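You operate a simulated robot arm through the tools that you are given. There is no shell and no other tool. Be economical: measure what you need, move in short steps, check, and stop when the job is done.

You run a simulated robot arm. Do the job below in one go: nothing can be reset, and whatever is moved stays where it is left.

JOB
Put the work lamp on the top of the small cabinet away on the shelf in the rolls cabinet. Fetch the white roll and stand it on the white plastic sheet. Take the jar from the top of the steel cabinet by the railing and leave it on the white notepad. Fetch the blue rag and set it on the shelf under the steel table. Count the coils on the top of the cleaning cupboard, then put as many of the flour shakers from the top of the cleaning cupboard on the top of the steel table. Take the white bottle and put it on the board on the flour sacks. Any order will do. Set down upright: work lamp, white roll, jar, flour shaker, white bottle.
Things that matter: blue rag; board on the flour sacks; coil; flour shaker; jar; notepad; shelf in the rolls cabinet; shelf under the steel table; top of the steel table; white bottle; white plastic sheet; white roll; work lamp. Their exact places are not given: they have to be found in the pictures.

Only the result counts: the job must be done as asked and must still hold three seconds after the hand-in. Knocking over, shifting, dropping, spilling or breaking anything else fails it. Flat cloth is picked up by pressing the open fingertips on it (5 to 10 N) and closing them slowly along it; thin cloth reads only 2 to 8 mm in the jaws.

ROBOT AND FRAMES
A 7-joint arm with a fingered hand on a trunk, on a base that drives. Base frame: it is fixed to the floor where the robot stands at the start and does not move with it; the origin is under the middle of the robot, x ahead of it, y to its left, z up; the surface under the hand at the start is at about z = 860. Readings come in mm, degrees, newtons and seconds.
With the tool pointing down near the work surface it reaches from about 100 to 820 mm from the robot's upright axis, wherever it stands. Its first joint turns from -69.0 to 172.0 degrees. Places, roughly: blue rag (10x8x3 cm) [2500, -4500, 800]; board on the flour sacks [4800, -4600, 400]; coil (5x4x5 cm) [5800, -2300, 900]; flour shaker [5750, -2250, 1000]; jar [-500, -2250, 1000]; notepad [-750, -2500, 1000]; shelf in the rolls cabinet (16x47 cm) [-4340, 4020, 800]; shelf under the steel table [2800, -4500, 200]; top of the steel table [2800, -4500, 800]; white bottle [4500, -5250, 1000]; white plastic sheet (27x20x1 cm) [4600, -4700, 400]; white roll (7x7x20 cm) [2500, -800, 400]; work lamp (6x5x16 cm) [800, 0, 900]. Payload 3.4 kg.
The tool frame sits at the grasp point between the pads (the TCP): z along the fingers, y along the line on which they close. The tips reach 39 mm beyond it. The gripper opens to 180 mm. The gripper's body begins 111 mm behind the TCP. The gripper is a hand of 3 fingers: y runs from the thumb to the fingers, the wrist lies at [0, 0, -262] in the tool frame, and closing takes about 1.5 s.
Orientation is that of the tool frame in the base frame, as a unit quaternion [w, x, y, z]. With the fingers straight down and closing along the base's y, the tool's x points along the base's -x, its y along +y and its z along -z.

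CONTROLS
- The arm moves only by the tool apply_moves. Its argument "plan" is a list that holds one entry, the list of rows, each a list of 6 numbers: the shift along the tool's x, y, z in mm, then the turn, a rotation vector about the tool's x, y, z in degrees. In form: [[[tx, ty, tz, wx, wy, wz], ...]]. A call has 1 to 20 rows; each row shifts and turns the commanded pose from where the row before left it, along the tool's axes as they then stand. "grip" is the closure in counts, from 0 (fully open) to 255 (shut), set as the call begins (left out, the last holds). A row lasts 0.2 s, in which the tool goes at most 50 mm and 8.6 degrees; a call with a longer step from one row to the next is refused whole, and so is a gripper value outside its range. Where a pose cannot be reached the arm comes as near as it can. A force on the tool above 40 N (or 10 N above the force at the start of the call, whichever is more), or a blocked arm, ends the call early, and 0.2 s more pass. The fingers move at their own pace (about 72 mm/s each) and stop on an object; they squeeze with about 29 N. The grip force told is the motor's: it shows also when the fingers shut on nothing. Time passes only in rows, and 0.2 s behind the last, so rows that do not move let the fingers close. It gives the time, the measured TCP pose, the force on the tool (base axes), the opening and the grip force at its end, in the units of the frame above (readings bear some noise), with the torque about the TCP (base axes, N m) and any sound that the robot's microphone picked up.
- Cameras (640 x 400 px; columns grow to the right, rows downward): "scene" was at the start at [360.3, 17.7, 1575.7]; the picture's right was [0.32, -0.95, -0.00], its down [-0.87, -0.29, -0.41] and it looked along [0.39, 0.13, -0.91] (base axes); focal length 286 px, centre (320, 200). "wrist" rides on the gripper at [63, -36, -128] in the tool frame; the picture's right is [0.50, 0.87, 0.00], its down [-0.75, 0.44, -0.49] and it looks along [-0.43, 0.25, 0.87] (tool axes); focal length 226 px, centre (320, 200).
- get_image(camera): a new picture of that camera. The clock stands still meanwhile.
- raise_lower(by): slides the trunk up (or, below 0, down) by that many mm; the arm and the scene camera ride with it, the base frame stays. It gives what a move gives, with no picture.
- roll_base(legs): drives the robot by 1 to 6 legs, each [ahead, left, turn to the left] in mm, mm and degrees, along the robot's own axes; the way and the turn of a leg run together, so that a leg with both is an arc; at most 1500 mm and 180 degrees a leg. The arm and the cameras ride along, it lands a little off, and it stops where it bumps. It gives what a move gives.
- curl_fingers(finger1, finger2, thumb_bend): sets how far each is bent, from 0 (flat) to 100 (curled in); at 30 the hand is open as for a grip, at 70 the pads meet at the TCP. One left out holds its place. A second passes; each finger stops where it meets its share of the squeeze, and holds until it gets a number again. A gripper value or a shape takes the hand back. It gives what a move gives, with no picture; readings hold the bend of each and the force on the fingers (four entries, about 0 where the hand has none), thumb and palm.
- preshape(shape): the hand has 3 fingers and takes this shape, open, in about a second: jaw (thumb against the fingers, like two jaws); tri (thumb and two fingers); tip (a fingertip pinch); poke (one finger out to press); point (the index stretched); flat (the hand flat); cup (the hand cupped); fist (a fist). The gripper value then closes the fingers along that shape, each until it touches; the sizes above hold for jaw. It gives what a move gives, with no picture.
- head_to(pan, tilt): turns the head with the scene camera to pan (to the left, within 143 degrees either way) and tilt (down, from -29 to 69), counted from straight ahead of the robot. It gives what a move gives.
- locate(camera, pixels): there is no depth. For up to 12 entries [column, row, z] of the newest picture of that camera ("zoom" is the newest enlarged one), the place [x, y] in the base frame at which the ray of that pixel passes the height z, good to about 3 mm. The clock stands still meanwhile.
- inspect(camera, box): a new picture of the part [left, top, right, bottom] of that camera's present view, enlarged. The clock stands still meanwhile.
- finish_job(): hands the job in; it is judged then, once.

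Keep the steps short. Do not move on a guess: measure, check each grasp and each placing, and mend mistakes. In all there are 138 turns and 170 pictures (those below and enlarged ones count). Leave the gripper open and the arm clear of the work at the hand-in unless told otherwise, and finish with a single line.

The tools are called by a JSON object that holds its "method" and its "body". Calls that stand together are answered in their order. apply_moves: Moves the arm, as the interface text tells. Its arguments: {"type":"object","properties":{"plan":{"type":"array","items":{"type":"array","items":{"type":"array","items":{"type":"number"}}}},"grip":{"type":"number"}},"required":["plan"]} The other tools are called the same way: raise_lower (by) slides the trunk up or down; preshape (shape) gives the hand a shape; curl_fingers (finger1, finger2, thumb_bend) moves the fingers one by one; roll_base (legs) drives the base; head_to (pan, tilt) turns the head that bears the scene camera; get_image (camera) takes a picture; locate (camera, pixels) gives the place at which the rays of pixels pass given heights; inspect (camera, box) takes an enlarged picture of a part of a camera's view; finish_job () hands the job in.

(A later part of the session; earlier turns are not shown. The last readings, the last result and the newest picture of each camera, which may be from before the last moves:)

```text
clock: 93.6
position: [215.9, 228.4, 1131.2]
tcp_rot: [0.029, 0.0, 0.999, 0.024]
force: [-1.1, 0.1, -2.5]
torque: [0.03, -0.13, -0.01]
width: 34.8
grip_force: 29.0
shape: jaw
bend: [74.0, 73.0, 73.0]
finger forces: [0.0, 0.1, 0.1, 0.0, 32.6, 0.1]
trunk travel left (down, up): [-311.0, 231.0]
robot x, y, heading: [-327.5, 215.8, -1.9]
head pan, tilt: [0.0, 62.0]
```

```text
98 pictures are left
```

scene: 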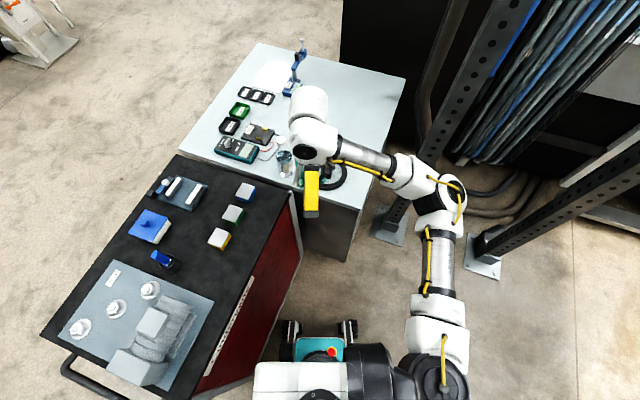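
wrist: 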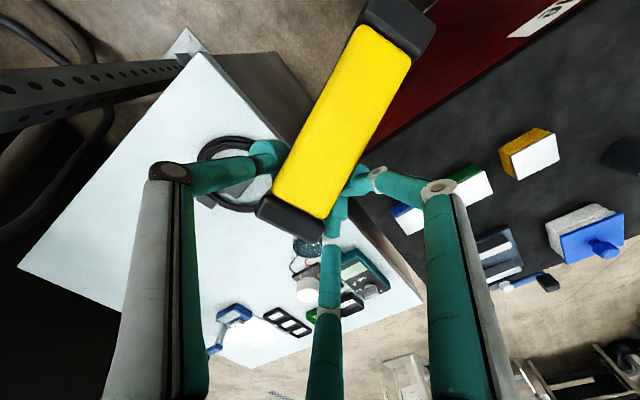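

u now points forward. I move 90 mm ahead and pitch the tool up by about 80°, standing the lamp up in the air.

{"method": "apply_moves", "body": {"plan": [[[-45, 0, 0, 0, 0, 0], [-45, 0, 0, 0, 0, 0], [0, 0, 0, 0, -8, 0], [0, 0, 0, 0, -8, 0], [0, 0, 0, 0, -8, 0], [0, 0, 0, 0, -8, 0], [0, 0, 0, 0, -8, 0], [0, 0, 0, 0, -8, 0], [0, 0, 0, 0, -8, 0], [0, 0, 0, 0, -8, 0], [0, 0, 0, 0, -8, 0], [0, 0, 0, 0, -5, 0]]]}}

{"method": "get_image", "body": {"camera": "wrist"}}

{"method": "get_image", "body": {"camera": "scene"}}

```text
clock: 96.2
position: [305.3, 228.1, 1136.0]
tcp_rot: [0.644, 0.013, 0.764, 0.019]
force: [-0.3, 1.1, -2.6]
torque: [-0.01, 0.08, 0.02]
width: 35.1
grip_force: 29.1
shape: jaw
bend: [74.0, 73.0, 73.0]
finger forces: [0.0, 0.1, 0.0, 0.0, 32.8, 0.1]
trunk travel left (down, up): [-311.0, 231.0]
robot x, y, heading: [-325.3, 215.4, -1.8]
head pan, tilt: [0.0, 62.0]
```

```text
97 pictures are left
```

wrist: 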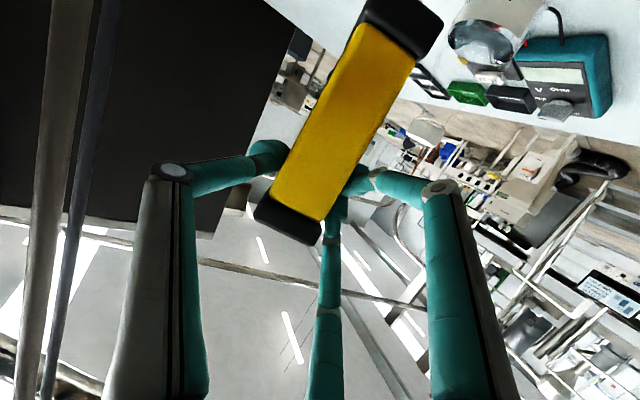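

```text
96 pictures are left
```

scene: 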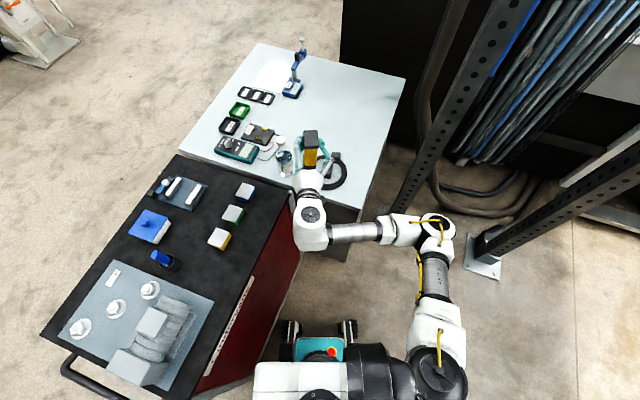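

The lamp is upright in the hand. I now drive out between the cabinet and the machine and toward the rolls cabinet, then look.

{"method": "roll_base", "body": {"legs": [[-478, 70, 0], [-169, 595, 0], [0, 0, 137], [1500, 0, 0], [800, 0, 0]]}}

{"method": "head_to", "body": {"pan": 0, "tilt": 20}}

{"method": "get_image", "body": {"camera": "scene"}}

```text
clock: 118.7
position: [-3055.6, 2935.5, 1135.6]
tcp_rot: [-0.219, 0.706, -0.292, -0.606]
force: [-0.5, -1.0, -3.1]
torque: [-0.1, -0.01, -0.01]
width: 32.2
grip_force: 28.4
shape: jaw
bend: [72.0, 77.0, 71.0]
finger forces: [43.9, 0.0, 0.0, 0.1, 33.1, 0.1]
trunk travel left (down, up): [-311.0, 231.0]
robot x, y, heading: [-2581.8, 2513.0, 135.0]
head pan, tilt: [0.0, 62.0]
```

```text
clock: 119.8
position: [-3054.1, 2931.2, 1136.7]
tcp_rot: [-0.22, 0.706, -0.291, -0.608]
force: [0.7, 0.2, -2.5]
torque: [-0.11, 0.0, 0.01]
width: 32.4
grip_force: 29.0
shape: jaw
bend: [72.0, 77.0, 71.0]
finger forces: [44.3, 0.1, 0.0, 0.0, 33.3, 0.0]
trunk travel left (down, up): [-311.0, 231.0]
robot x, y, heading: [-2578.1, 2514.8, 135.1]
head pan, tilt: [0.0, 20.0]
```

```text
95 pictures are left
```

scene: 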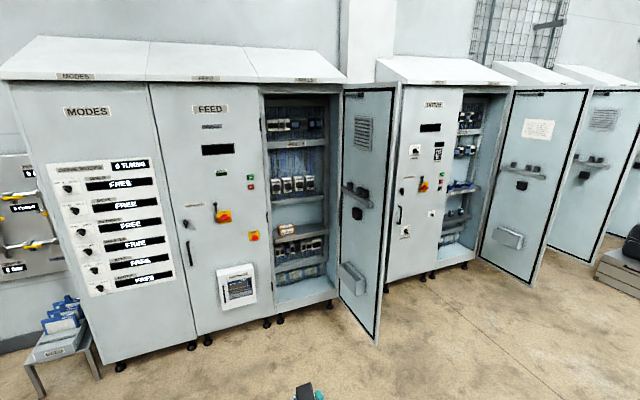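

Cabinet in view. I zoom on the shelf bay, check the lamp in hand, and locate points of the front.

{"method": "inspect", "body": {"camera": "scene", "box": [250, 160, 378, 260]}}

{"method": "get_image", "body": {"camera": "wrist"}}

{"method": "locate", "body": {"camera": "scene", "pixels": [[273, 241, 800], [327, 229, 800], [268, 325, 20], [331, 304, 20], [377, 343, 20], [207, 343, 20], [120, 367, 20]]}}

```text
4.00 times, centred on (314, 210) of scene
```

zoom: 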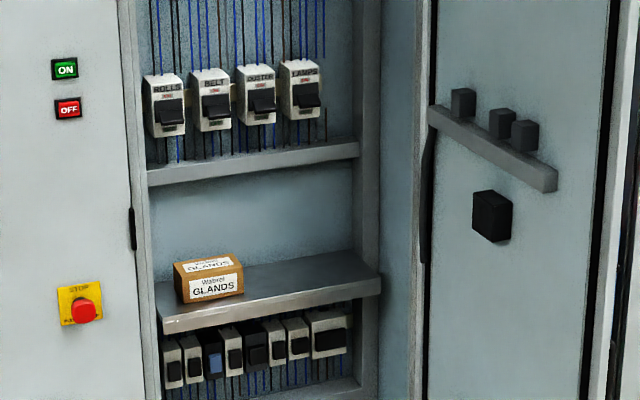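

```text
93 pictures are left
```

wrist: 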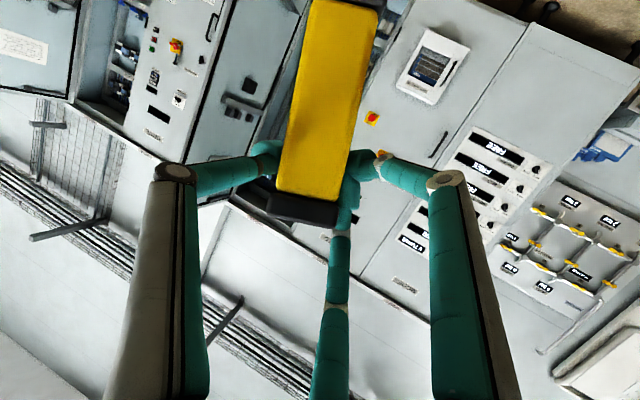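

```text
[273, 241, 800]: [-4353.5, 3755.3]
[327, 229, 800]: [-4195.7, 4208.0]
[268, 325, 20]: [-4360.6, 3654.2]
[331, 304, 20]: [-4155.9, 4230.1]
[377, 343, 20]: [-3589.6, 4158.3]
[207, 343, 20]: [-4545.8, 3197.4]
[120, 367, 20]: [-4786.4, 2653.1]
```

The lamp has rotated about 15–20° toward the thumb in the grip. I drive nearer (angled in from the left so the elbow stays off the open door), roll the tool to right the lamp, and view it.

{"method": "roll_base", "body": {"legs": [[1150, 203, 0], [0, 0, -9]]}}

{"method": "apply_moves", "body": {"plan": [[[0, 0, 0, 0, 0, 6], [0, 0, 0, 0, 0, 6], [0, 0, 0, 0, 0, 5], [0, 0, 0, 0, 0, 0]]]}}

{"method": "head_to", "body": {"pan": 0, "tilt": 38}}

{"method": "get_image", "body": {"camera": "scene"}}

```text
clock: 126.3
position: [-3947.1, 3644.7, 1136.8]
tcp_rot: [-0.264, 0.684, -0.34, -0.59]
force: [0.3, -0.1, -3.5]
torque: [-0.14, -0.02, -0.03]
width: 32.4
grip_force: 28.7
shape: jaw
bend: [72.0, 77.0, 71.0]
finger forces: [44.2, 0.1, 0.0, 0.0, 33.3, 0.0]
trunk travel left (down, up): [-311.0, 231.0]
robot x, y, heading: [-3538.0, 3165.3, 127.1]
head pan, tilt: [0.0, 20.0]
```

```text
clock: 127.3
position: [-3945.0, 3642.1, 1137.7]
tcp_rot: [-0.175, 0.624, -0.438, -0.623]
force: [0.0, -0.5, -2.9]
torque: [-0.05, -0.06, 0.02]
width: 32.3
grip_force: 28.4
shape: jaw
bend: [72.0, 77.0, 71.0]
finger forces: [43.2, 0.0, 0.1, 0.0, 34.0, 0.0]
trunk travel left (down, up): [-311.0, 231.0]
robot x, y, heading: [-3533.6, 3166.5, 127.2]
head pan, tilt: [0.0, 20.0]
```

```text
clock: 128.1
position: [-3945.2, 3641.9, 1137.6]
tcp_rot: [-0.172, 0.625, -0.438, -0.623]
force: [-0.1, -0.8, -2.8]
torque: [-0.11, -0.05, 0.0]
width: 32.3
grip_force: 29.0
shape: jaw
bend: [72.0, 77.0, 71.0]
finger forces: [43.2, 0.0, 0.0, 0.1, 34.0, 0.0]
trunk travel left (down, up): [-311.0, 231.0]
robot x, y, heading: [-3535.7, 3165.4, 127.1]
head pan, tilt: [0.0, 38.0]
```

```text
92 pictures are left
```

scene: 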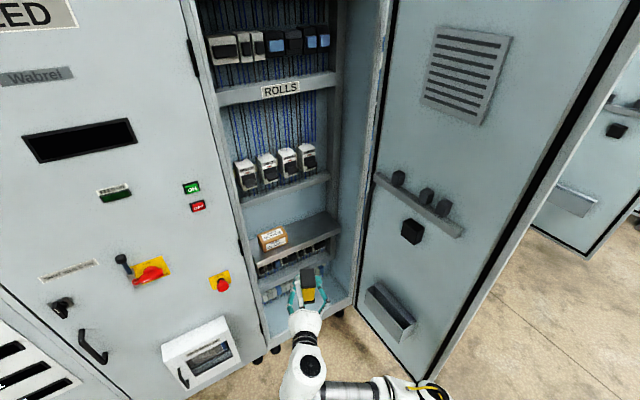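

I zoom on lamp and shelf together.

{"method": "inspect", "body": {"camera": "scene", "box": [232, 190, 360, 320]}}

{"method": "locate", "body": {"camera": "scene", "pixels": [[258, 267, 800], [339, 238, 800], [258, 267, 830], [339, 238, 830], [252, 250, 800], [330, 214, 800]]}}

```text
3.08 times, centred on (296, 255) of scene
```

zoom: 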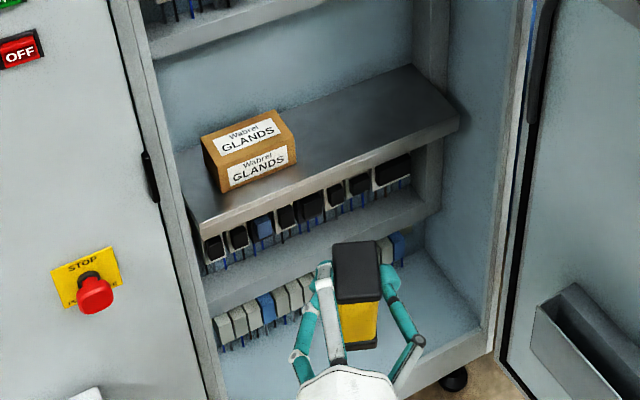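

```text
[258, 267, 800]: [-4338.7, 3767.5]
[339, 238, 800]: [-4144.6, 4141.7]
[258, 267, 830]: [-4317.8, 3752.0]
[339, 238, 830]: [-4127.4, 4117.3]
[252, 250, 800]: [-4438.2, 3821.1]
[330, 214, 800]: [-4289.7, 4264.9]
```

The lamp looks vertical. I measure the shelf's corners in the zoom.

{"method": "locate", "body": {"camera": "zoom", "pixels": [[203, 223, 800], [459, 118, 800], [412, 65, 800], [178, 152, 800], [298, 167, 800], [375, 155, 800], [222, 193, 800]]}}

```text
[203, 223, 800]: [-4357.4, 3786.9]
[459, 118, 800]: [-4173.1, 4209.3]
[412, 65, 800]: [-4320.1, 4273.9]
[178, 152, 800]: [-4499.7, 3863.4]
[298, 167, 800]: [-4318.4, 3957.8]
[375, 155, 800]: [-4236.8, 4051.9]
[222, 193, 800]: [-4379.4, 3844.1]
```

Shelf: front corners (-4357,3787),(-4173,4209), depth 160 inward, z≈800. Target (-4306,4104). I lower the trunk 170 and drive 400 ahead, then check.

{"method": "raise_lower", "body": {"by": -170}}

{"method": "roll_base", "body": {"legs": [[400, 0, 0]]}}

{"method": "head_to", "body": {"pan": 0, "tilt": 45}}

{"method": "get_image", "body": {"camera": "scene"}}

```text
clock: 130.0
position: [-3943.5, 3642.6, 968.8]
tcp_rot: [-0.173, 0.625, -0.436, -0.624]
force: [-0.1, -0.6, -2.2]
torque: [-0.09, -0.05, 0.01]
width: 32.6
grip_force: 28.5
shape: jaw
bend: [72.0, 77.0, 71.0]
finger forces: [42.9, 0.0, 0.1, 0.1, 34.2, 0.1]
trunk travel left (down, up): [-141.0, 401.0]
robot x, y, heading: [-3534.5, 3165.1, 127.0]
head pan, tilt: [0.0, 38.0]
```

```text
clock: 132.5
position: [-4186.2, 3965.9, 968.0]
tcp_rot: [-0.175, 0.625, -0.438, -0.623]
force: [0.5, 1.0, -3.5]
torque: [-0.08, -0.06, -0.05]
width: 32.4
grip_force: 29.1
shape: jaw
bend: [72.0, 77.0, 71.0]
finger forces: [43.0, 0.0, 0.0, 0.1, 34.1, 0.1]
trunk travel left (down, up): [-141.0, 401.0]
robot x, y, heading: [-3777.7, 3488.1, 126.9]
head pan, tilt: [0.0, 38.0]
```

```text
clock: 133.2
position: [-4183.5, 3962.1, 969.1]
tcp_rot: [-0.175, 0.624, -0.438, -0.624]
force: [-0.6, 1.0, -3.6]
torque: [-0.05, -0.02, -0.04]
width: 32.4
grip_force: 28.7
shape: jaw
bend: [72.0, 77.0, 71.0]
finger forces: [43.1, 0.0, 0.1, 0.0, 34.4, 0.0]
trunk travel left (down, up): [-141.0, 401.0]
robot x, y, heading: [-3777.1, 3485.3, 126.9]
head pan, tilt: [0.0, 45.0]
```

```text
90 pictures are left
```

scene: 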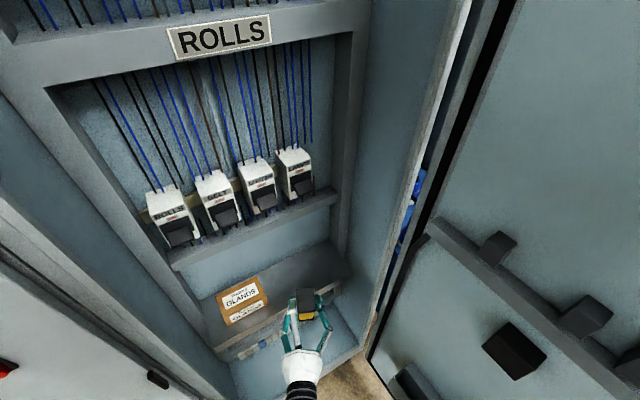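

I extend 185 mm into the bay at this height.

{"method": "apply_moves", "body": {"plan": [[[-4.5, 2.3, 30.4, 0, 0, 0], [-4.5, 2.3, 30.4, 0, 0, 0], [-4.5, 2.3, 30.4, 0, 0, 0], [-4.5, 2.3, 30.4, 0, 0, 0], [-4.5, 2.3, 30.4, 0, 0, 0], [-4.5, 2.3, 30.4, 0, 0, 0]]]}}

{"method": "head_to", "body": {"pan": 0, "tilt": 55}}

{"method": "get_image", "body": {"camera": "scene"}}

{"method": "get_image", "body": {"camera": "wrist"}}

```text
clock: 134.6
position: [-4306.3, 4102.8, 968.6]
tcp_rot: [-0.173, 0.625, -0.437, -0.624]
force: [-0.4, 0.8, -3.3]
torque: [-0.09, -0.04, 0.03]
width: 32.4
grip_force: 28.5
shape: jaw
bend: [72.0, 77.0, 71.0]
finger forces: [42.8, 0.0, 0.0, 0.0, 34.3, 0.1]
trunk travel left (down, up): [-141.0, 401.0]
robot x, y, heading: [-3777.7, 3489.9, 126.8]
head pan, tilt: [0.0, 45.0]
```

```text
clock: 135.3
position: [-4306.2, 4104.3, 970.2]
tcp_rot: [0.175, -0.623, 0.438, 0.624]
force: [0.5, -0.3, -3.5]
torque: [-0.07, -0.05, 0.03]
width: 32.8
grip_force: 28.8
shape: jaw
bend: [72.0, 77.0, 71.0]
finger forces: [42.6, 0.0, 0.0, 0.1, 34.3, 0.0]
trunk travel left (down, up): [-141.0, 401.0]
robot x, y, heading: [-3773.9, 3484.8, 126.9]
head pan, tilt: [0.0, 55.0]
```

```text
89 pictures are left
```

scene: 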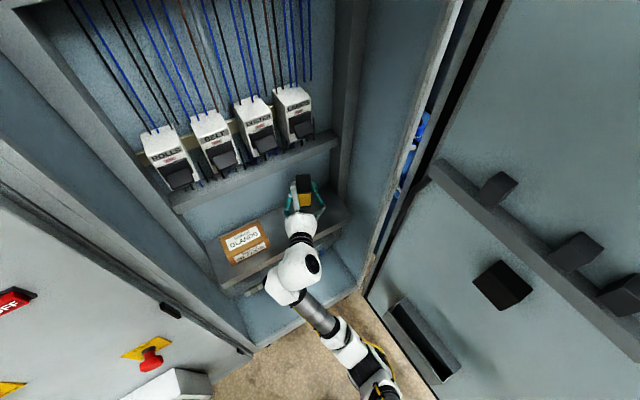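

```text
88 pictures are left
```

wrist: 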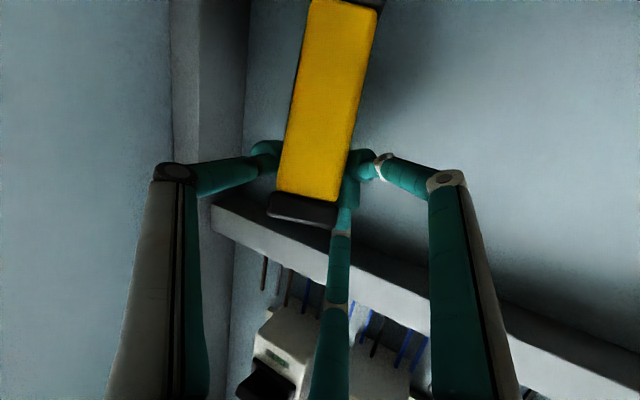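

In the bay. I lower by trunk until contact shows in the force.

{"method": "raise_lower", "body": {"by": -40}}

{"method": "inspect", "body": {"camera": "scene", "box": [220, 150, 380, 250]}}

```text
clock: 136.2
position: [-4302.8, 4100.8, 934.1]
tcp_rot: [0.176, -0.622, 0.437, 0.625]
force: [-1.6, 0.2, 11.4]
torque: [0.46, 0.08, 0.01]
width: 32.1
grip_force: 28.8
shape: jaw
bend: [72.0, 77.0, 71.0]
finger forces: [44.4, 0.1, 0.1, 0.0, 34.9, 0.1]
trunk travel left (down, up): [-101.0, 441.0]
robot x, y, heading: [-3775.9, 3489.1, 126.8]
head pan, tilt: [0.0, 55.0]
```

```text
4.00 times, centred on (300, 200) of scene
```

zoom: 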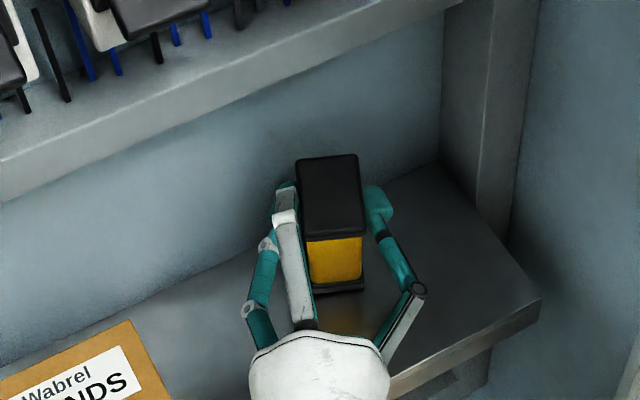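

Contact (about 15 N). I lower 5 mm more to seat it, then open gently.

{"method": "raise_lower", "body": {"by": -4}}

{"method": "apply_moves", "body": {"plan": [[[0, 0, 0, 0, 0, 0], [0, 0, 0, 0, 0, 0], [0, 0, 0, 0, 0, 0], [0, 0, 0, 0, 0, 0]]], "grip": 150}}

{"method": "inspect", "body": {"camera": "scene", "box": [220, 150, 380, 250]}}

```text
clock: 136.7
position: [-4302.2, 4098.7, 932.5]
tcp_rot: [0.176, -0.622, 0.436, 0.627]
force: [-0.9, 0.2, 22.2]
torque: [0.88, 0.11, 0.1]
width: 32.1
grip_force: 28.5
shape: jaw
bend: [72.0, 77.0, 72.0]
finger forces: [44.9, 0.1, 0.1, 0.0, 36.3, 0.0]
trunk travel left (down, up): [-97.0, 445.0]
robot x, y, heading: [-3777.6, 3486.3, 126.9]
head pan, tilt: [0.0, 55.0]
```

```text
clock: 137.7
position: [-4304.5, 4102.2, 926.4]
tcp_rot: [-0.175, 0.624, -0.438, -0.623]
force: [0.6, -0.2, -0.4]
torque: [0.01, -0.01, 0.0]
width: 74.0
grip_force: 0.0
shape: jaw
bend: [72.0, 72.0, 74.0]
finger forces: [0.0, 0.1, 0.1, 0.1, 0.1, 0.0]
trunk travel left (down, up): [-97.0, 445.0]
robot x, y, heading: [-3777.1, 3489.0, 127.0]
head pan, tilt: [0.0, 55.0]
```

```text
4.00 times, centred on (300, 200) of scene
```

zoom: 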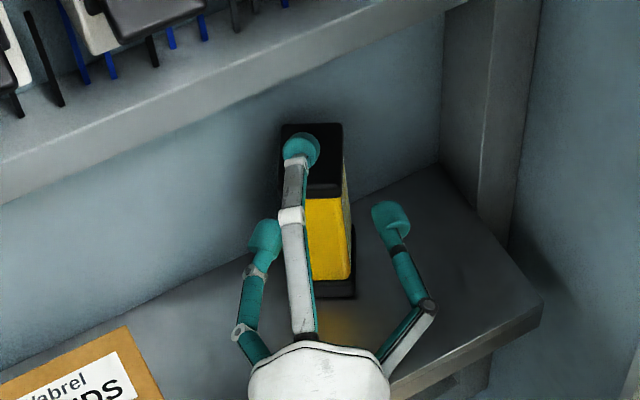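

Released. I open more and withdraw straight back, then look.

{"method": "apply_moves", "body": {"plan": [[[0, 0, 0, 0, 0, 0], [0, 0, 0, 0, 0, 0], [0, 0, -20, 0, 0, 0], [0, 0, -30, 0, 0, 0], [0, 0, -35, 0, 0, 0], [0, 0, -35, 0, 0, 0], [0, 0, -40, 0, 0, 0], [0, 0, -40, 0, 0, 0]]], "grip": 90}}

{"method": "inspect", "body": {"camera": "scene", "box": [220, 130, 380, 250]}}

{"method": "get_image", "body": {"camera": "wrist"}}

```text
clock: 139.5
position: [-4179.2, 3949.3, 959.5]
tcp_rot: [0.174, -0.624, 0.437, 0.624]
force: [-0.6, 0.1, 0.3]
torque: [0.02, -0.01, 0.0]
width: 116.0
grip_force: 0.0
shape: jaw
bend: [66.0, 66.0, 66.0]
finger forces: [0.0, 0.0, 0.1, 0.0, 0.0, 0.0]
trunk travel left (down, up): [-97.0, 445.0]
robot x, y, heading: [-3775.9, 3490.3, 127.0]
head pan, tilt: [0.0, 55.0]
```

```text
3.33 times, centred on (300, 190) of scene
```

zoom: 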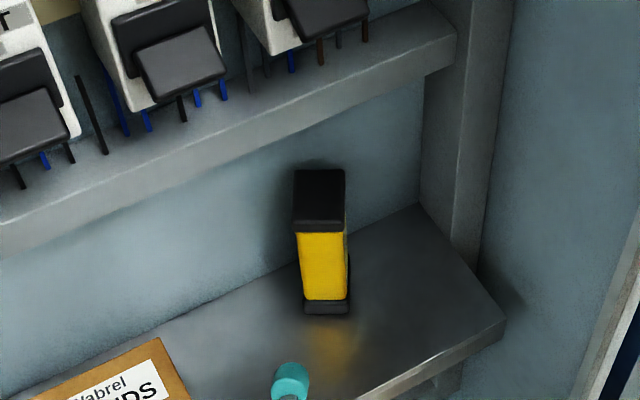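

```text
84 pictures are left
```

wrist: 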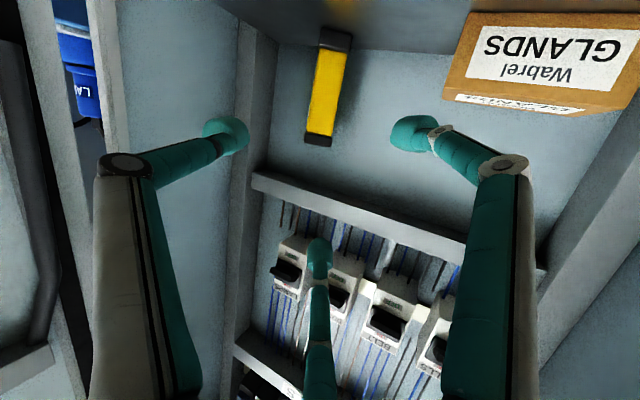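

I check verticality: base front versus top front in the zoom.

{"method": "inspect", "body": {"camera": "scene", "box": [276, 176, 324, 230]}}

```text
7.41 times, centred on (300, 203) of scene
```

zoom: 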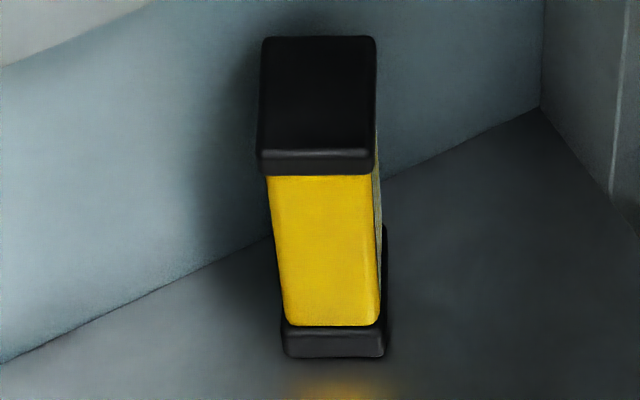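

{"method": "locate", "body": {"camera": "zoom", "pixels": [[334, 358, 800], [317, 155, 960], [317, 38, 960], [317, 155, 950], [272, 235, 800], [383, 182, 800]]}}

```text
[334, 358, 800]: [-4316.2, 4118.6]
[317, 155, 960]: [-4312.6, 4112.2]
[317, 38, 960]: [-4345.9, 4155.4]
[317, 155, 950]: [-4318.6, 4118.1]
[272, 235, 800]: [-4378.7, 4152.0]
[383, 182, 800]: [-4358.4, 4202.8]
```

The lamp stands vertical on the shelf. Next the jar: I back off, fold the arm to pointing down, and drive toward the steel cabinet.

{"method": "roll_base", "body": {"legs": [[-350, 0, 0]]}}

{"method": "apply_moves", "body": {"plan": [[[0, 0, 0, 0, 0, -8.5], [0, 0, 0, 0, 0, -8.5], [3, 5, -17.8, 0, 8, 0], [5.4, 5, -17.2, 0, 8, 0], [7.7, 5, -16.2, 0, 8, 0], [9.9, 5, -15, 0, 8, 0], [11.9, 5, -13.5, 0, 8, 0], [13.7, 5, -11.7, 0, 8, 0], [15.2, 5, -9.7, 0, 8, 0], [16.4, 5, -7.5, 0, 8, 0], [17.3, 5, -5.1, 0, 8, 0], [17.8, 5, -2.7, 0, 8, 0], [0, 0, -45, 0, 0, 0], [0, 0, -45, 0, 0, 0], [0, 0, -45, 0, 0, 0], [0, 0, -45, 0, 0, 0], [0, 0, -45, 0, 0, 0]]], "grip": 0}}

{"method": "roll_base", "body": {"legs": [[0, 0, -168.5], [1163, 0, 0], [1163, 0, 0], [1163, 0, 0], [0, 0, -30.5], [1262, 0, 0]]}}

```text
clock: 141.8
position: [-3970.5, 3666.9, 958.6]
tcp_rot: [-0.173, 0.625, -0.436, -0.624]
force: [0.5, 0.5, 0.3]
torque: [-0.01, -0.02, 0.0]
width: 116.0
grip_force: 0.0
shape: jaw
bend: [66.0, 66.0, 66.0]
finger forces: [0.1, 0.0, 0.0, 0.0, 0.0, 0.0]
trunk travel left (down, up): [-97.0, 445.0]
robot x, y, heading: [-3565.5, 3207.0, 126.9]
head pan, tilt: [0.0, 55.0]
```

```text
clock: 145.4
position: [-4103.2, 3666.5, 632.9]
tcp_rot: [0.015, 0.902, -0.43, -0.016]
force: [-0.8, 0.3, 0.3]
torque: [0.0, 0.01, 0.01]
width: 180.0
grip_force: 0.1
shape: jaw
bend: [30.0, 30.0, 30.0]
finger forces: [0.0, 0.0, 0.1, 0.1, 0.0, 0.1]
out of reach, approached as far as the arm can: row 4, 5, 6, 7, 8, 9, 10, 11, 12, 13, 14, 15, 16, 17
trunk travel left (down, up): [-97.0, 445.0]
robot x, y, heading: [-3564.6, 3205.7, 127.0]
head pan, tilt: [0.0, 55.0]
```

```text
clock: 168.3
position: [-403.1, 707.8, 633.9]
tcp_rot: [0.011, 0.323, 0.946, -0.002]
force: [-0.8, -0.2, 1.0]
torque: [-0.03, 0.06, -0.03]
width: 180.2
grip_force: 0.1
shape: jaw
bend: [30.0, 30.0, 30.0]
finger forces: [0.0, 0.0, 0.0, 0.0, 0.0, 0.0]
trunk travel left (down, up): [-97.0, 445.0]
robot x, y, heading: [-1019.1, 1023.4, -40.4]
head pan, tilt: [0.0, 55.0]
stopped in leg 4: the robot was blocked; the commanded pose is now the measured one
```

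The arm ended low (z 633) and far out, and the hand met the cabinet. I back off, raise the arm, and look.

{"method": "roll_base", "body": {"legs": [[-200, -60, 0]]}}

{"method": "apply_moves", "body": {"plan": [[[0, 0, -45, 0, 0, 0], [0, 0, -45, 0, 0, 0], [0, 0, -45, 0, 0, 0], [0, 0, -45, 0, 0, 0], [0, 0, -45, 0, 0, 0], [0, 0, -45, 0, 0, 0], [0, 0, -45, 0, 0, 0], [0, 0, -45, 0, 0, 0], [0, 0, -45, 0, 0, 0], [0, 0, -45, 0, 0, 0], [0, 0, -45, 0, 0, 0], [0, 0, -45, 0, 0, 0]]]}}

{"method": "get_image", "body": {"camera": "scene"}}

```text
clock: 169.0
position: [-379.3, 703.1, 641.9]
tcp_rot: [0.059, 0.311, 0.948, 0.024]
force: [-8.8, 4.5, 1.0]
torque: [0.14, 0.15, 0.36]
width: 178.3
grip_force: 0.0
shape: jaw
bend: [30.0, 39.0, 30.0]
finger forces: [0.0, 10.9, 0.1, 0.0, 0.1, 0.0]
trunk travel left (down, up): [-97.0, 445.0]
robot x, y, heading: [-1035.8, 1031.3, -40.8]
head pan, tilt: [0.0, 55.0]
stopped in leg 1: the robot was blocked; the commanded pose is now the measured one
```

```text
clock: 169.3
position: [-371.1, 706.1, 651.9]
tcp_rot: [0.074, 0.278, 0.956, 0.05]
force: [-277.3, 125.1, -29.6]
torque: [-23.02, -55.31, -6.62]
width: 177.6
grip_force: 0.0
shape: jaw
bend: [30.0, 42.0, 30.0]
finger forces: [0.0, 15.4, 0.1, 0.1, 0.1, 0.0]
trunk travel left (down, up): [-97.0, 445.0]
robot x, y, heading: [-1059.3, 1042.6, -40.7]
head pan, tilt: [0.0, 55.0]
stopped in row 1: the arm was blocked; the commanded pose is now the measured one
```

```text
82 pictures are left
```

scene: 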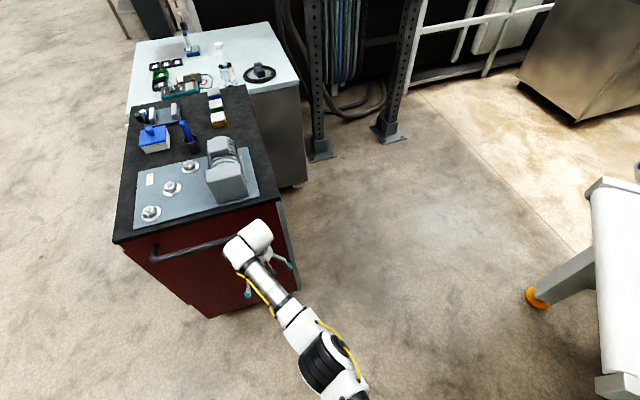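

I zoom at the hand by the cabinet's handle.

{"method": "inspect", "body": {"camera": "scene", "box": [200, 190, 340, 320]}}

{"method": "get_image", "body": {"camera": "wrist"}}

```text
3.08 times, centred on (270, 255) of scene
```

zoom: 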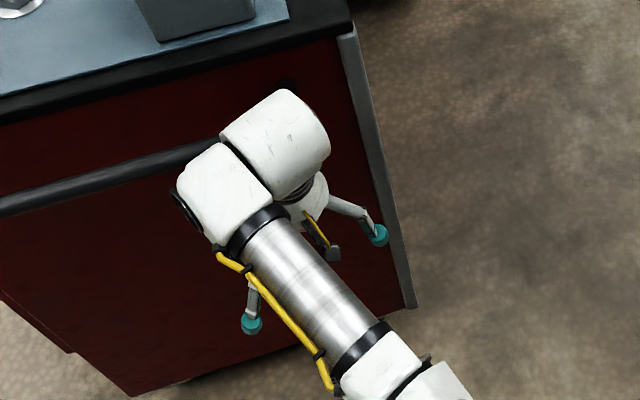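

```text
80 pictures are left
```

wrist: 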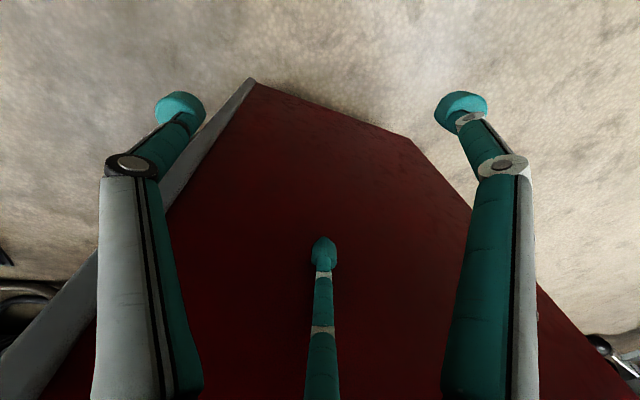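

The hand is pressed against the cabinet side. I back the base straight away from that face again.

{"method": "roll_base", "body": {"legs": [[-120, -40, 0]]}}

{"method": "roll_base", "body": {"legs": [[-150, -40, 0]]}}

{"method": "inspect", "body": {"camera": "scene", "box": [100, 50, 420, 320]}}

```text
clock: 170.1
position: [-355.3, 688.0, 652.2]
tcp_rot: [0.125, 0.272, 0.953, 0.049]
force: [-200.2, 120.7, 16.7]
torque: [-21.53, -35.39, -2.84]
width: 176.6
grip_force: 0.0
shape: jaw
bend: [30.0, 45.0, 30.0]
finger forces: [0.0, 34.5, 0.1, 0.0, 0.0, 0.1]
trunk travel left (down, up): [-97.0, 445.0]
robot x, y, heading: [-1068.8, 1071.9, -39.4]
head pan, tilt: [0.0, 55.0]
stopped in leg 1: the robot was blocked; the commanded pose is now the measured one
```

```text
clock: 170.8
position: [-364.8, 679.7, 565.1]
tcp_rot: [0.071, 0.291, 0.953, 0.044]
force: [-33.5, 12.3, 9.6]
torque: [0.07, -1.13, 1.17]
width: 177.8
grip_force: 0.1
shape: jaw
bend: [30.0, 43.0, 30.0]
finger forces: [0.1, 35.4, 0.0, 0.0, 0.0, 0.0]
trunk travel left (down, up): [-97.0, 445.0]
robot x, y, heading: [-1080.7, 1072.7, -39.7]
head pan, tilt: [0.0, 55.0]
stopped in leg 1: the force on the tool passed its limit at 248 N (the readings are from after the stop); the commanded pose is now the measured one
```

```text
1.48 times, centred on (260, 185) of scene
```

zoom: 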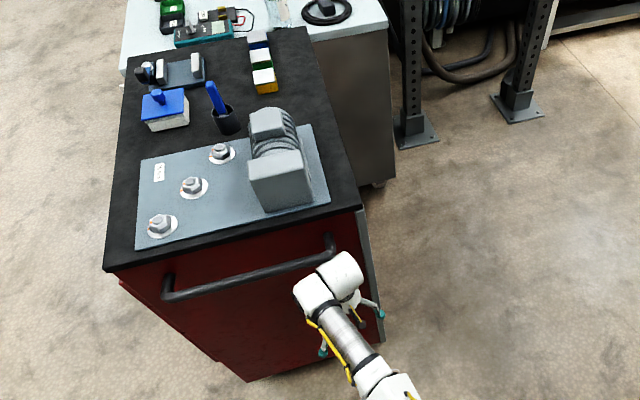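

The wrist slipped below the handle. I back away again in a small step.

{"method": "roll_base", "body": {"legs": [[-100, -40, 0]]}}

{"method": "roll_base", "body": {"legs": [[-150, -50, 0]]}}

{"method": "get_image", "body": {"camera": "scene"}}

```text
clock: 171.4
position: [-363.8, 679.4, 556.4]
tcp_rot: [0.055, 0.293, 0.954, 0.039]
force: [-22.8, 13.4, -7.7]
torque: [-0.17, 0.5, 1.04]
width: 178.5
grip_force: 0.0
shape: jaw
bend: [30.0, 41.0, 30.0]
finger forces: [0.1, 25.9, 0.0, 0.0, 0.0, 0.0]
trunk travel left (down, up): [-97.0, 445.0]
robot x, y, heading: [-1087.0, 1069.5, -39.9]
head pan, tilt: [0.0, 55.0]
stopped in leg 1: the force on the tool passed its limit at 64 N (the readings are from after the stop); the commanded pose is now the measured one
```

```text
clock: 172.8
position: [-505.1, 737.1, 560.2]
tcp_rot: [0.059, 0.293, 0.954, 0.035]
force: [-0.1, 0.1, -0.4]
torque: [-0.01, -0.04, 0.0]
width: 180.0
grip_force: 0.0
shape: jaw
bend: [30.0, 30.0, 30.0]
finger forces: [0.1, 0.0, 0.0, 0.0, 0.0, 0.0]
trunk travel left (down, up): [-97.0, 445.0]
robot x, y, heading: [-1232.7, 1126.4, -39.8]
head pan, tilt: [0.0, 55.0]
```

```text
78 pictures are left
```

scene: 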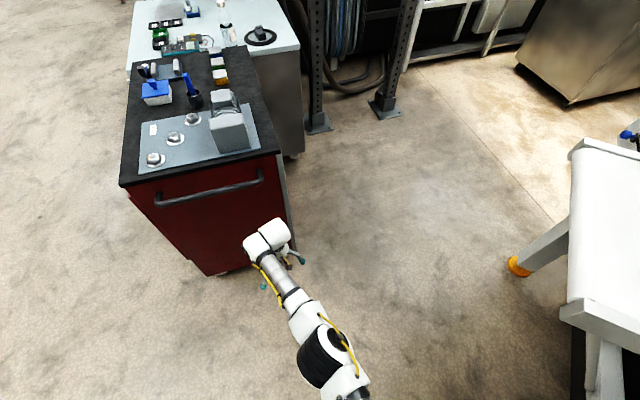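

Free. I check that the cabinet has not moved, and raise the arm.

{"method": "locate", "body": {"camera": "scene", "pixels": [[121, 187, 860], [281, 152, 860], [230, 46, 860], [300, 46, 860]]}}

{"method": "apply_moves", "body": {"plan": [[[0, 0, -45, 0, 0, 0], [0, 0, -45, 0, 0, 0], [0, 0, -45, 0, 0, 0], [0, 0, -45, 0, 0, 0], [0, 0, -45, 0, 0, 0], [0, 0, -45, 0, 0, 0], [20, 0, -40, 0, 0, 0], [40, 0, -25, 0, 0, 0], [40, 0, -25, 0, 0, 0], [40, 0, -25, 0, 0, 0], [40, 0, -25, 0, 0, 0], [40, 0, -25, 0, 0, 0], [40, 0, -20, 0, 0, 0]]]}}

```text
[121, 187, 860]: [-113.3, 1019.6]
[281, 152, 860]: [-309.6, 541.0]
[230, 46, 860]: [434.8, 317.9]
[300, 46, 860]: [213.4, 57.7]
```

```text
clock: 175.6
position: [-785.4, 868.6, 990.0]
tcp_rot: [0.062, 0.293, 0.953, 0.035]
force: [-0.1, -0.2, 0.6]
torque: [-0.02, 0.01, 0.02]
width: 180.1
grip_force: 0.0
shape: jaw
bend: [30.0, 30.0, 30.0]
finger forces: [0.1, 0.0, 0.0, 0.1, 0.0, 0.1]
trunk travel left (down, up): [-97.0, 445.0]
robot x, y, heading: [-1231.1, 1129.2, -39.8]
head pan, tilt: [0.0, 55.0]
```

Recomputed with z≈903 the cabinet corners agree with before, so it did not move. I raise the trunk and continue toward the steel cabinet.

{"method": "raise_lower", "body": {"by": 170}}

{"method": "roll_base", "body": {"legs": [[0, 0, -17.6], [985, 0, 0], [0, 0, -4.7], [792, 0, 0], [0, 0, -33], [700, 0, 0]]}}

{"method": "head_to", "body": {"pan": 0, "tilt": 35}}

{"method": "get_image", "body": {"camera": "scene"}}

```text
clock: 177.6
position: [-783.0, 869.0, 1157.4]
tcp_rot: [0.061, 0.292, 0.954, 0.035]
force: [0.4, 1.1, -0.3]
torque: [0.02, 0.01, -0.04]
width: 180.1
grip_force: 0.0
shape: jaw
bend: [30.0, 30.0, 30.0]
finger forces: [0.1, 0.0, 0.0, 0.0, 0.1, 0.0]
trunk travel left (down, up): [-267.0, 275.0]
robot x, y, heading: [-1232.4, 1128.2, -39.6]
head pan, tilt: [0.0, 55.0]
```

```text
clock: 193.0
position: [-334.8, -1605.6, 1157.5]
tcp_rot: [0.073, 0.696, 0.715, 0.005]
force: [1.1, 0.1, 0.0]
torque: [0.0, -0.01, 0.0]
width: 179.8
grip_force: 0.0
shape: jaw
bend: [30.0, 30.0, 30.0]
finger forces: [0.1, 0.1, 0.0, 0.0, 0.0, 0.1]
trunk travel left (down, up): [-267.0, 275.0]
robot x, y, heading: [-386.5, -1090.0, -94.1]
head pan, tilt: [0.0, 55.0]
```

```text
clock: 193.8
position: [-333.9, -1604.6, 1161.5]
tcp_rot: [0.071, 0.696, 0.715, 0.003]
force: [-0.6, -0.2, -0.5]
torque: [-0.01, -0.01, -0.02]
width: 180.1
grip_force: 0.0
shape: jaw
bend: [30.0, 30.0, 30.0]
finger forces: [0.0, 0.1, 0.1, 0.0, 0.1, 0.1]
trunk travel left (down, up): [-267.0, 275.0]
robot x, y, heading: [-387.1, -1089.1, -94.1]
head pan, tilt: [0.0, 35.0]
```

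```text
77 pictures are left
```

scene: 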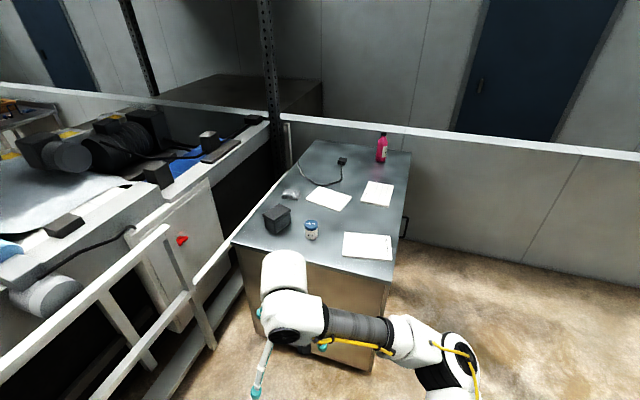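

I zoom on the cabinet top to tell the notepad from the sheets.

{"method": "inspect", "body": {"camera": "scene", "box": [230, 130, 422, 280]}}

{"method": "locate", "body": {"camera": "scene", "pixels": [[311, 238, 900], [378, 195, 900], [367, 246, 900], [328, 200, 900], [232, 242, 900], [391, 281, 900], [311, 140, 900], [411, 152, 900]]}}

```text
2.67 times, centred on (326, 205) of scene
```

zoom: 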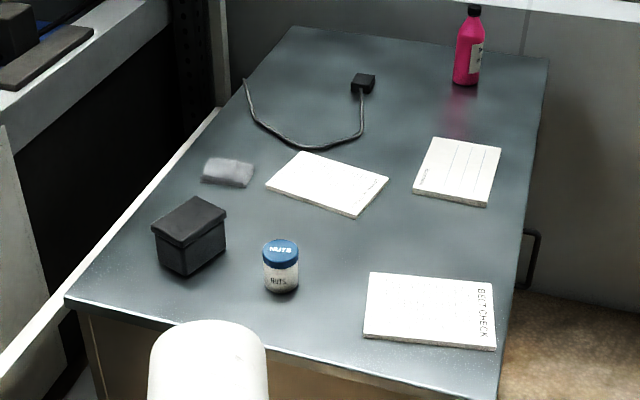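

```text
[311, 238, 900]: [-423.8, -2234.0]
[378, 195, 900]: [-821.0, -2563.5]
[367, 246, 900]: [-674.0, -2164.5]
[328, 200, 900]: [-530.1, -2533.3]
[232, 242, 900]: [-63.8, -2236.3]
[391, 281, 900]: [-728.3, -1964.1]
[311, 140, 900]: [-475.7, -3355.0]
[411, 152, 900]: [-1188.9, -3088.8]
```

I zoom further on the two pads to read their headings.

{"method": "inspect", "body": {"camera": "scene", "box": [305, 175, 385, 225]}}

{"method": "inspect", "body": {"camera": "scene", "box": [345, 170, 405, 215]}}

```text
8.00 times, centred on (345, 200) of scene
```

zoom: 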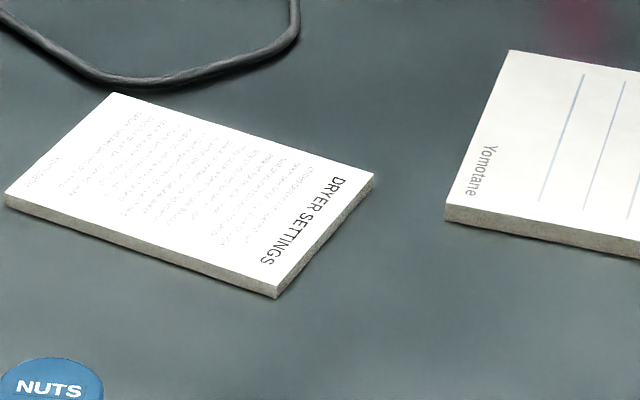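

```text
8.89 times, centred on (375, 192) of scene
```

zoom: 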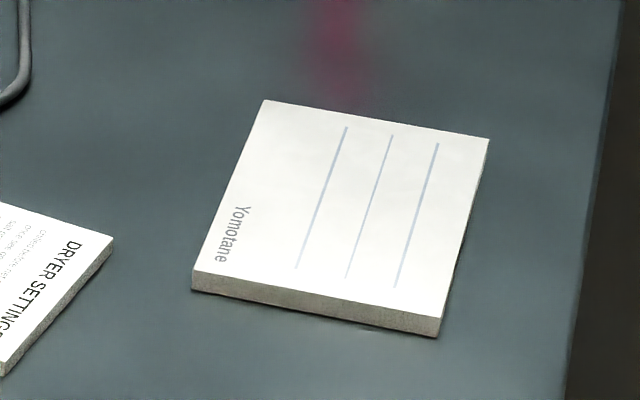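

The notepad is the lined pad "Yomotane" at about (-821,-2563). I drive to the front of the cabinet for the jar and look again for its height.

{"method": "roll_base", "body": {"legs": [[450, -20, 0]]}}

{"method": "head_to", "body": {"pan": 0, "tilt": 50}}

{"method": "get_image", "body": {"camera": "scene"}}

{"method": "get_image", "body": {"camera": "wrist"}}

```text
clock: 196.5
position: [-390.6, -2051.8, 1159.5]
tcp_rot: [0.072, 0.698, 0.712, 0.002]
force: [0.5, -0.1, 0.0]
torque: [0.0, -0.01, 0.02]
width: 180.0
grip_force: 0.0
shape: jaw
bend: [30.0, 30.0, 30.0]
finger forces: [0.1, 0.0, 0.0, 0.1, 0.0, 0.0]
trunk travel left (down, up): [-267.0, 275.0]
robot x, y, heading: [-439.5, -1541.2, -94.5]
head pan, tilt: [0.0, 35.0]
```

```text
clock: 197.3
position: [-387.5, -2047.1, 1161.5]
tcp_rot: [0.072, 0.698, 0.713, 0.0]
force: [-0.8, -0.2, 0.6]
torque: [0.02, 0.0, -0.01]
width: 180.1
grip_force: 0.0
shape: jaw
bend: [30.0, 30.0, 30.0]
finger forces: [0.0, 0.0, 0.0, 0.1, 0.0, 0.0]
trunk travel left (down, up): [-267.0, 275.0]
robot x, y, heading: [-436.9, -1540.1, -94.4]
head pan, tilt: [0.0, 50.0]
```

```text
73 pictures are left
```

scene: 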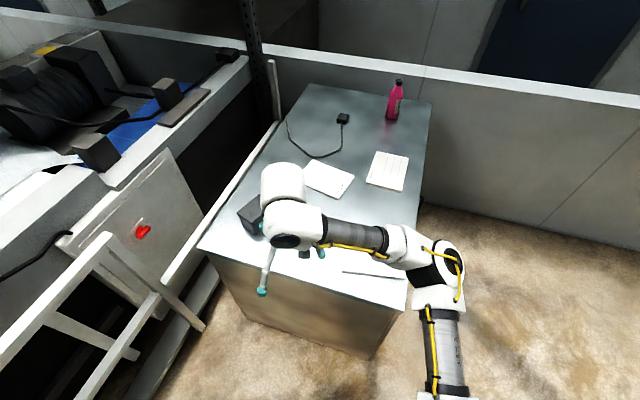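

```text
72 pictures are left
```

wrist: 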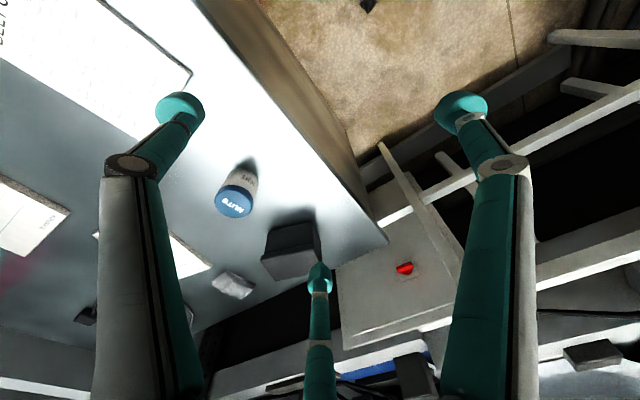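

I locate the notepad at several heights to triangulate the top's height.

{"method": "locate", "body": {"camera": "scene", "pixels": [[388, 171, 850], [388, 171, 900], [388, 171, 950], [388, 171, 1000], [328, 180, 900], [328, 180, 1000]]}}

{"method": "locate", "body": {"camera": "wrist", "pixels": [[234, 202, 950], [234, 202, 1000], [234, 202, 1050], [243, 175, 900], [243, 175, 950]]}}

```text
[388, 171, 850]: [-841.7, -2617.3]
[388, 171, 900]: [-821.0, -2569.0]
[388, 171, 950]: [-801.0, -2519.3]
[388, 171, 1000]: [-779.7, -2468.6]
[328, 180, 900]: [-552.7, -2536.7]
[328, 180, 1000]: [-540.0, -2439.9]
```

```text
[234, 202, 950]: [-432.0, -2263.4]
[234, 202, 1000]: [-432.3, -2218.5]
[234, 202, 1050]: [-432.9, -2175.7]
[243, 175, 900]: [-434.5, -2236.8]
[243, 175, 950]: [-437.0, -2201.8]
```

Top is at z≈900; jar at (-432,-2236), lid z≈981. I level the tool, preclose, and go above the jar at z≈1035.

{"method": "apply_moves", "body": {"plan": [[[0, 0, 0, 5.9, 5.8, 0], [-38, -9, 0, 0, 0, 0], [-38, -9, 0, 0, 0, 0], [-38, -9, 0, 0, 0, 0], [-38, -9, 0, 0, 0, 0], [-37, -9, 0, 0, 0, 0], [0, 0, 42, 0, 0, 0], [0, 0, 42, 0, 0, 0], [0, 0, 42, 0, 0, 0]]], "grip": 100}}

{"method": "get_image", "body": {"camera": "wrist"}}

```text
clock: 199.3
position: [-431.3, -2238.7, 1033.6]
tcp_rot: [-0.001, 0.7, 0.714, -0.001]
force: [0.6, 0.4, 0.6]
torque: [0.0, 0.01, -0.04]
width: 109.8
grip_force: 0.0
shape: jaw
bend: [68.0, 68.0, 68.0]
finger forces: [0.0, 0.0, 0.0, 0.0, 0.0, 0.0]
trunk travel left (down, up): [-267.0, 275.0]
robot x, y, heading: [-439.2, -1539.4, -94.9]
head pan, tilt: [0.0, 50.0]
```

```text
71 pictures are left
```

wrist: 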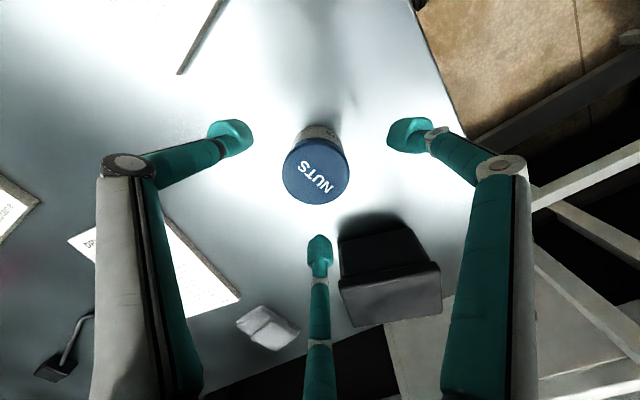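

The jar is centred. I descend to z≈950 and close.

{"method": "apply_moves", "body": {"plan": [[[0, 0, 25, 0, 0, 0], [0, 0, 25, 0, 0, 0], [0, 0, 20, 0, 0, 0], [0, 0, 13, 0, 0, 0], [0, 0, 0, 0, 0, 0]]]}}

{"method": "apply_moves", "body": {"plan": [[[0, 0, 0, 0, 0, 0], [0, 0, 0, 0, 0, 0], [0, 0, 0, 0, 0, 0], [0, 0, 0, 0, 0, 0], [0, 0, 0, 0, 0, 0], [0, 0, 0, 0, 0, 0], [0, 0, 0, 0, 0, 0]]], "grip": 255}}

{"method": "apply_moves", "body": {"plan": [[[0, 0, -15, 0, 0, 0], [0, 0, -35, 0, 0, 0], [0, 0, -40, 0, 0, 0], [0, 0, -40, 0, 0, 0]]]}}

{"method": "get_image", "body": {"camera": "wrist"}}

```text
clock: 200.5
position: [-429.6, -2238.4, 951.9]
tcp_rot: [0.0, 0.7, 0.714, -0.001]
force: [0.6, 0.4, -0.2]
torque: [0.02, -0.01, -0.01]
width: 109.8
grip_force: 0.1
shape: jaw
bend: [68.0, 68.0, 68.0]
finger forces: [0.0, 0.1, 0.0, 0.1, 0.1, 0.1]
trunk travel left (down, up): [-267.0, 275.0]
robot x, y, heading: [-439.6, -1539.0, -94.2]
head pan, tilt: [0.0, 50.0]
```

```text
clock: 202.1
position: [-430.7, -2238.4, 953.5]
tcp_rot: [-0.001, 0.699, 0.715, 0.0]
force: [0.0, 0.2, 0.4]
torque: [0.01, -0.02, 0.04]
width: 53.7
grip_force: 29.9
shape: jaw
bend: [72.0, 72.0, 75.0]
finger forces: [26.2, 26.6, 0.1, 0.0, 26.4, 0.0]
trunk travel left (down, up): [-267.0, 275.0]
robot x, y, heading: [-440.5, -1539.1, -94.7]
head pan, tilt: [0.0, 50.0]
```

```text
clock: 203.1
position: [-429.2, -2237.2, 1082.5]
tcp_rot: [0.0, 0.701, 0.713, -0.001]
force: [0.1, -0.5, -1.6]
torque: [0.0, -0.03, 0.01]
width: 53.5
grip_force: 29.3
shape: jaw
bend: [72.0, 72.0, 74.0]
finger forces: [26.1, 26.8, 0.0, 0.0, 26.5, 0.1]
trunk travel left (down, up): [-267.0, 275.0]
robot x, y, heading: [-436.8, -1539.8, -94.5]
head pan, tilt: [0.0, 50.0]
```

```text
70 pictures are left
```

wrist: 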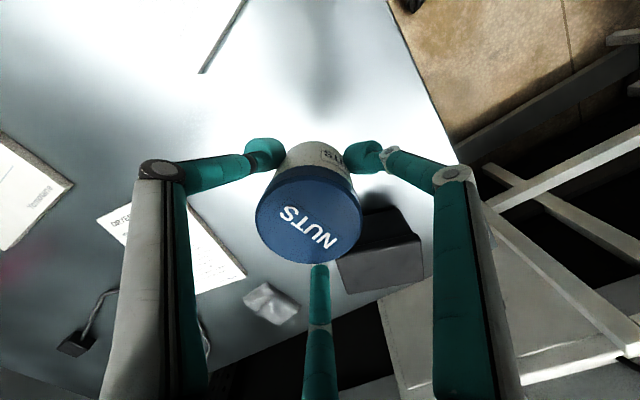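

The jar is held firmly (53.5 mm). I carry it round to the right side of the cabinet to reach the notepad.

{"method": "roll_base", "body": {"legs": [[-140, 0, 0], [356, -694, 0], [239, 19, 0], [0, 0, 26]]}}

{"method": "get_image", "body": {"camera": "wrist"}}

```text
clock: 210.9
position: [-837.6, -2562.4, 1081.6]
tcp_rot: [0.0, 0.522, 0.853, -0.002]
force: [0.7, -1.2, -0.7]
torque: [0.02, -0.03, -0.02]
width: 53.2
grip_force: 29.0
shape: jaw
bend: [72.0, 72.0, 74.0]
finger forces: [25.7, 27.4, 0.0, 0.1, 25.1, 0.0]
trunk travel left (down, up): [-267.0, 275.0]
robot x, y, heading: [-1151.6, -1938.7, -68.4]
head pan, tilt: [0.0, 50.0]
```

```text
69 pictures are left
```

wrist: 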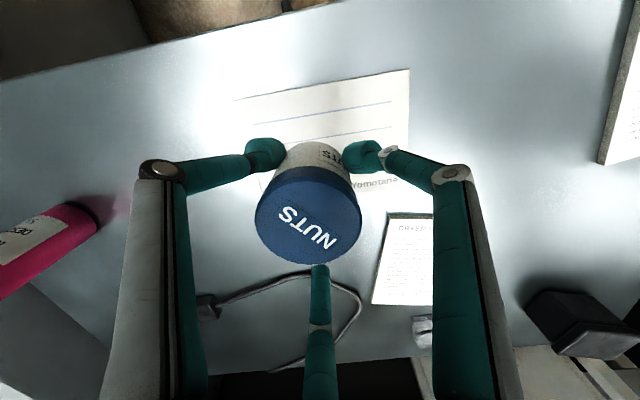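

I locate the notepad's corners from the wrist view.

{"method": "locate", "body": {"camera": "wrist", "pixels": [[235, 98, 912], [410, 70, 912], [407, 188, 912], [384, 305, 905]]}}

```text
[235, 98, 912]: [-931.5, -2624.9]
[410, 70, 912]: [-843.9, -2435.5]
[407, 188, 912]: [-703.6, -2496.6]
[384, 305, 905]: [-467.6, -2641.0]
```

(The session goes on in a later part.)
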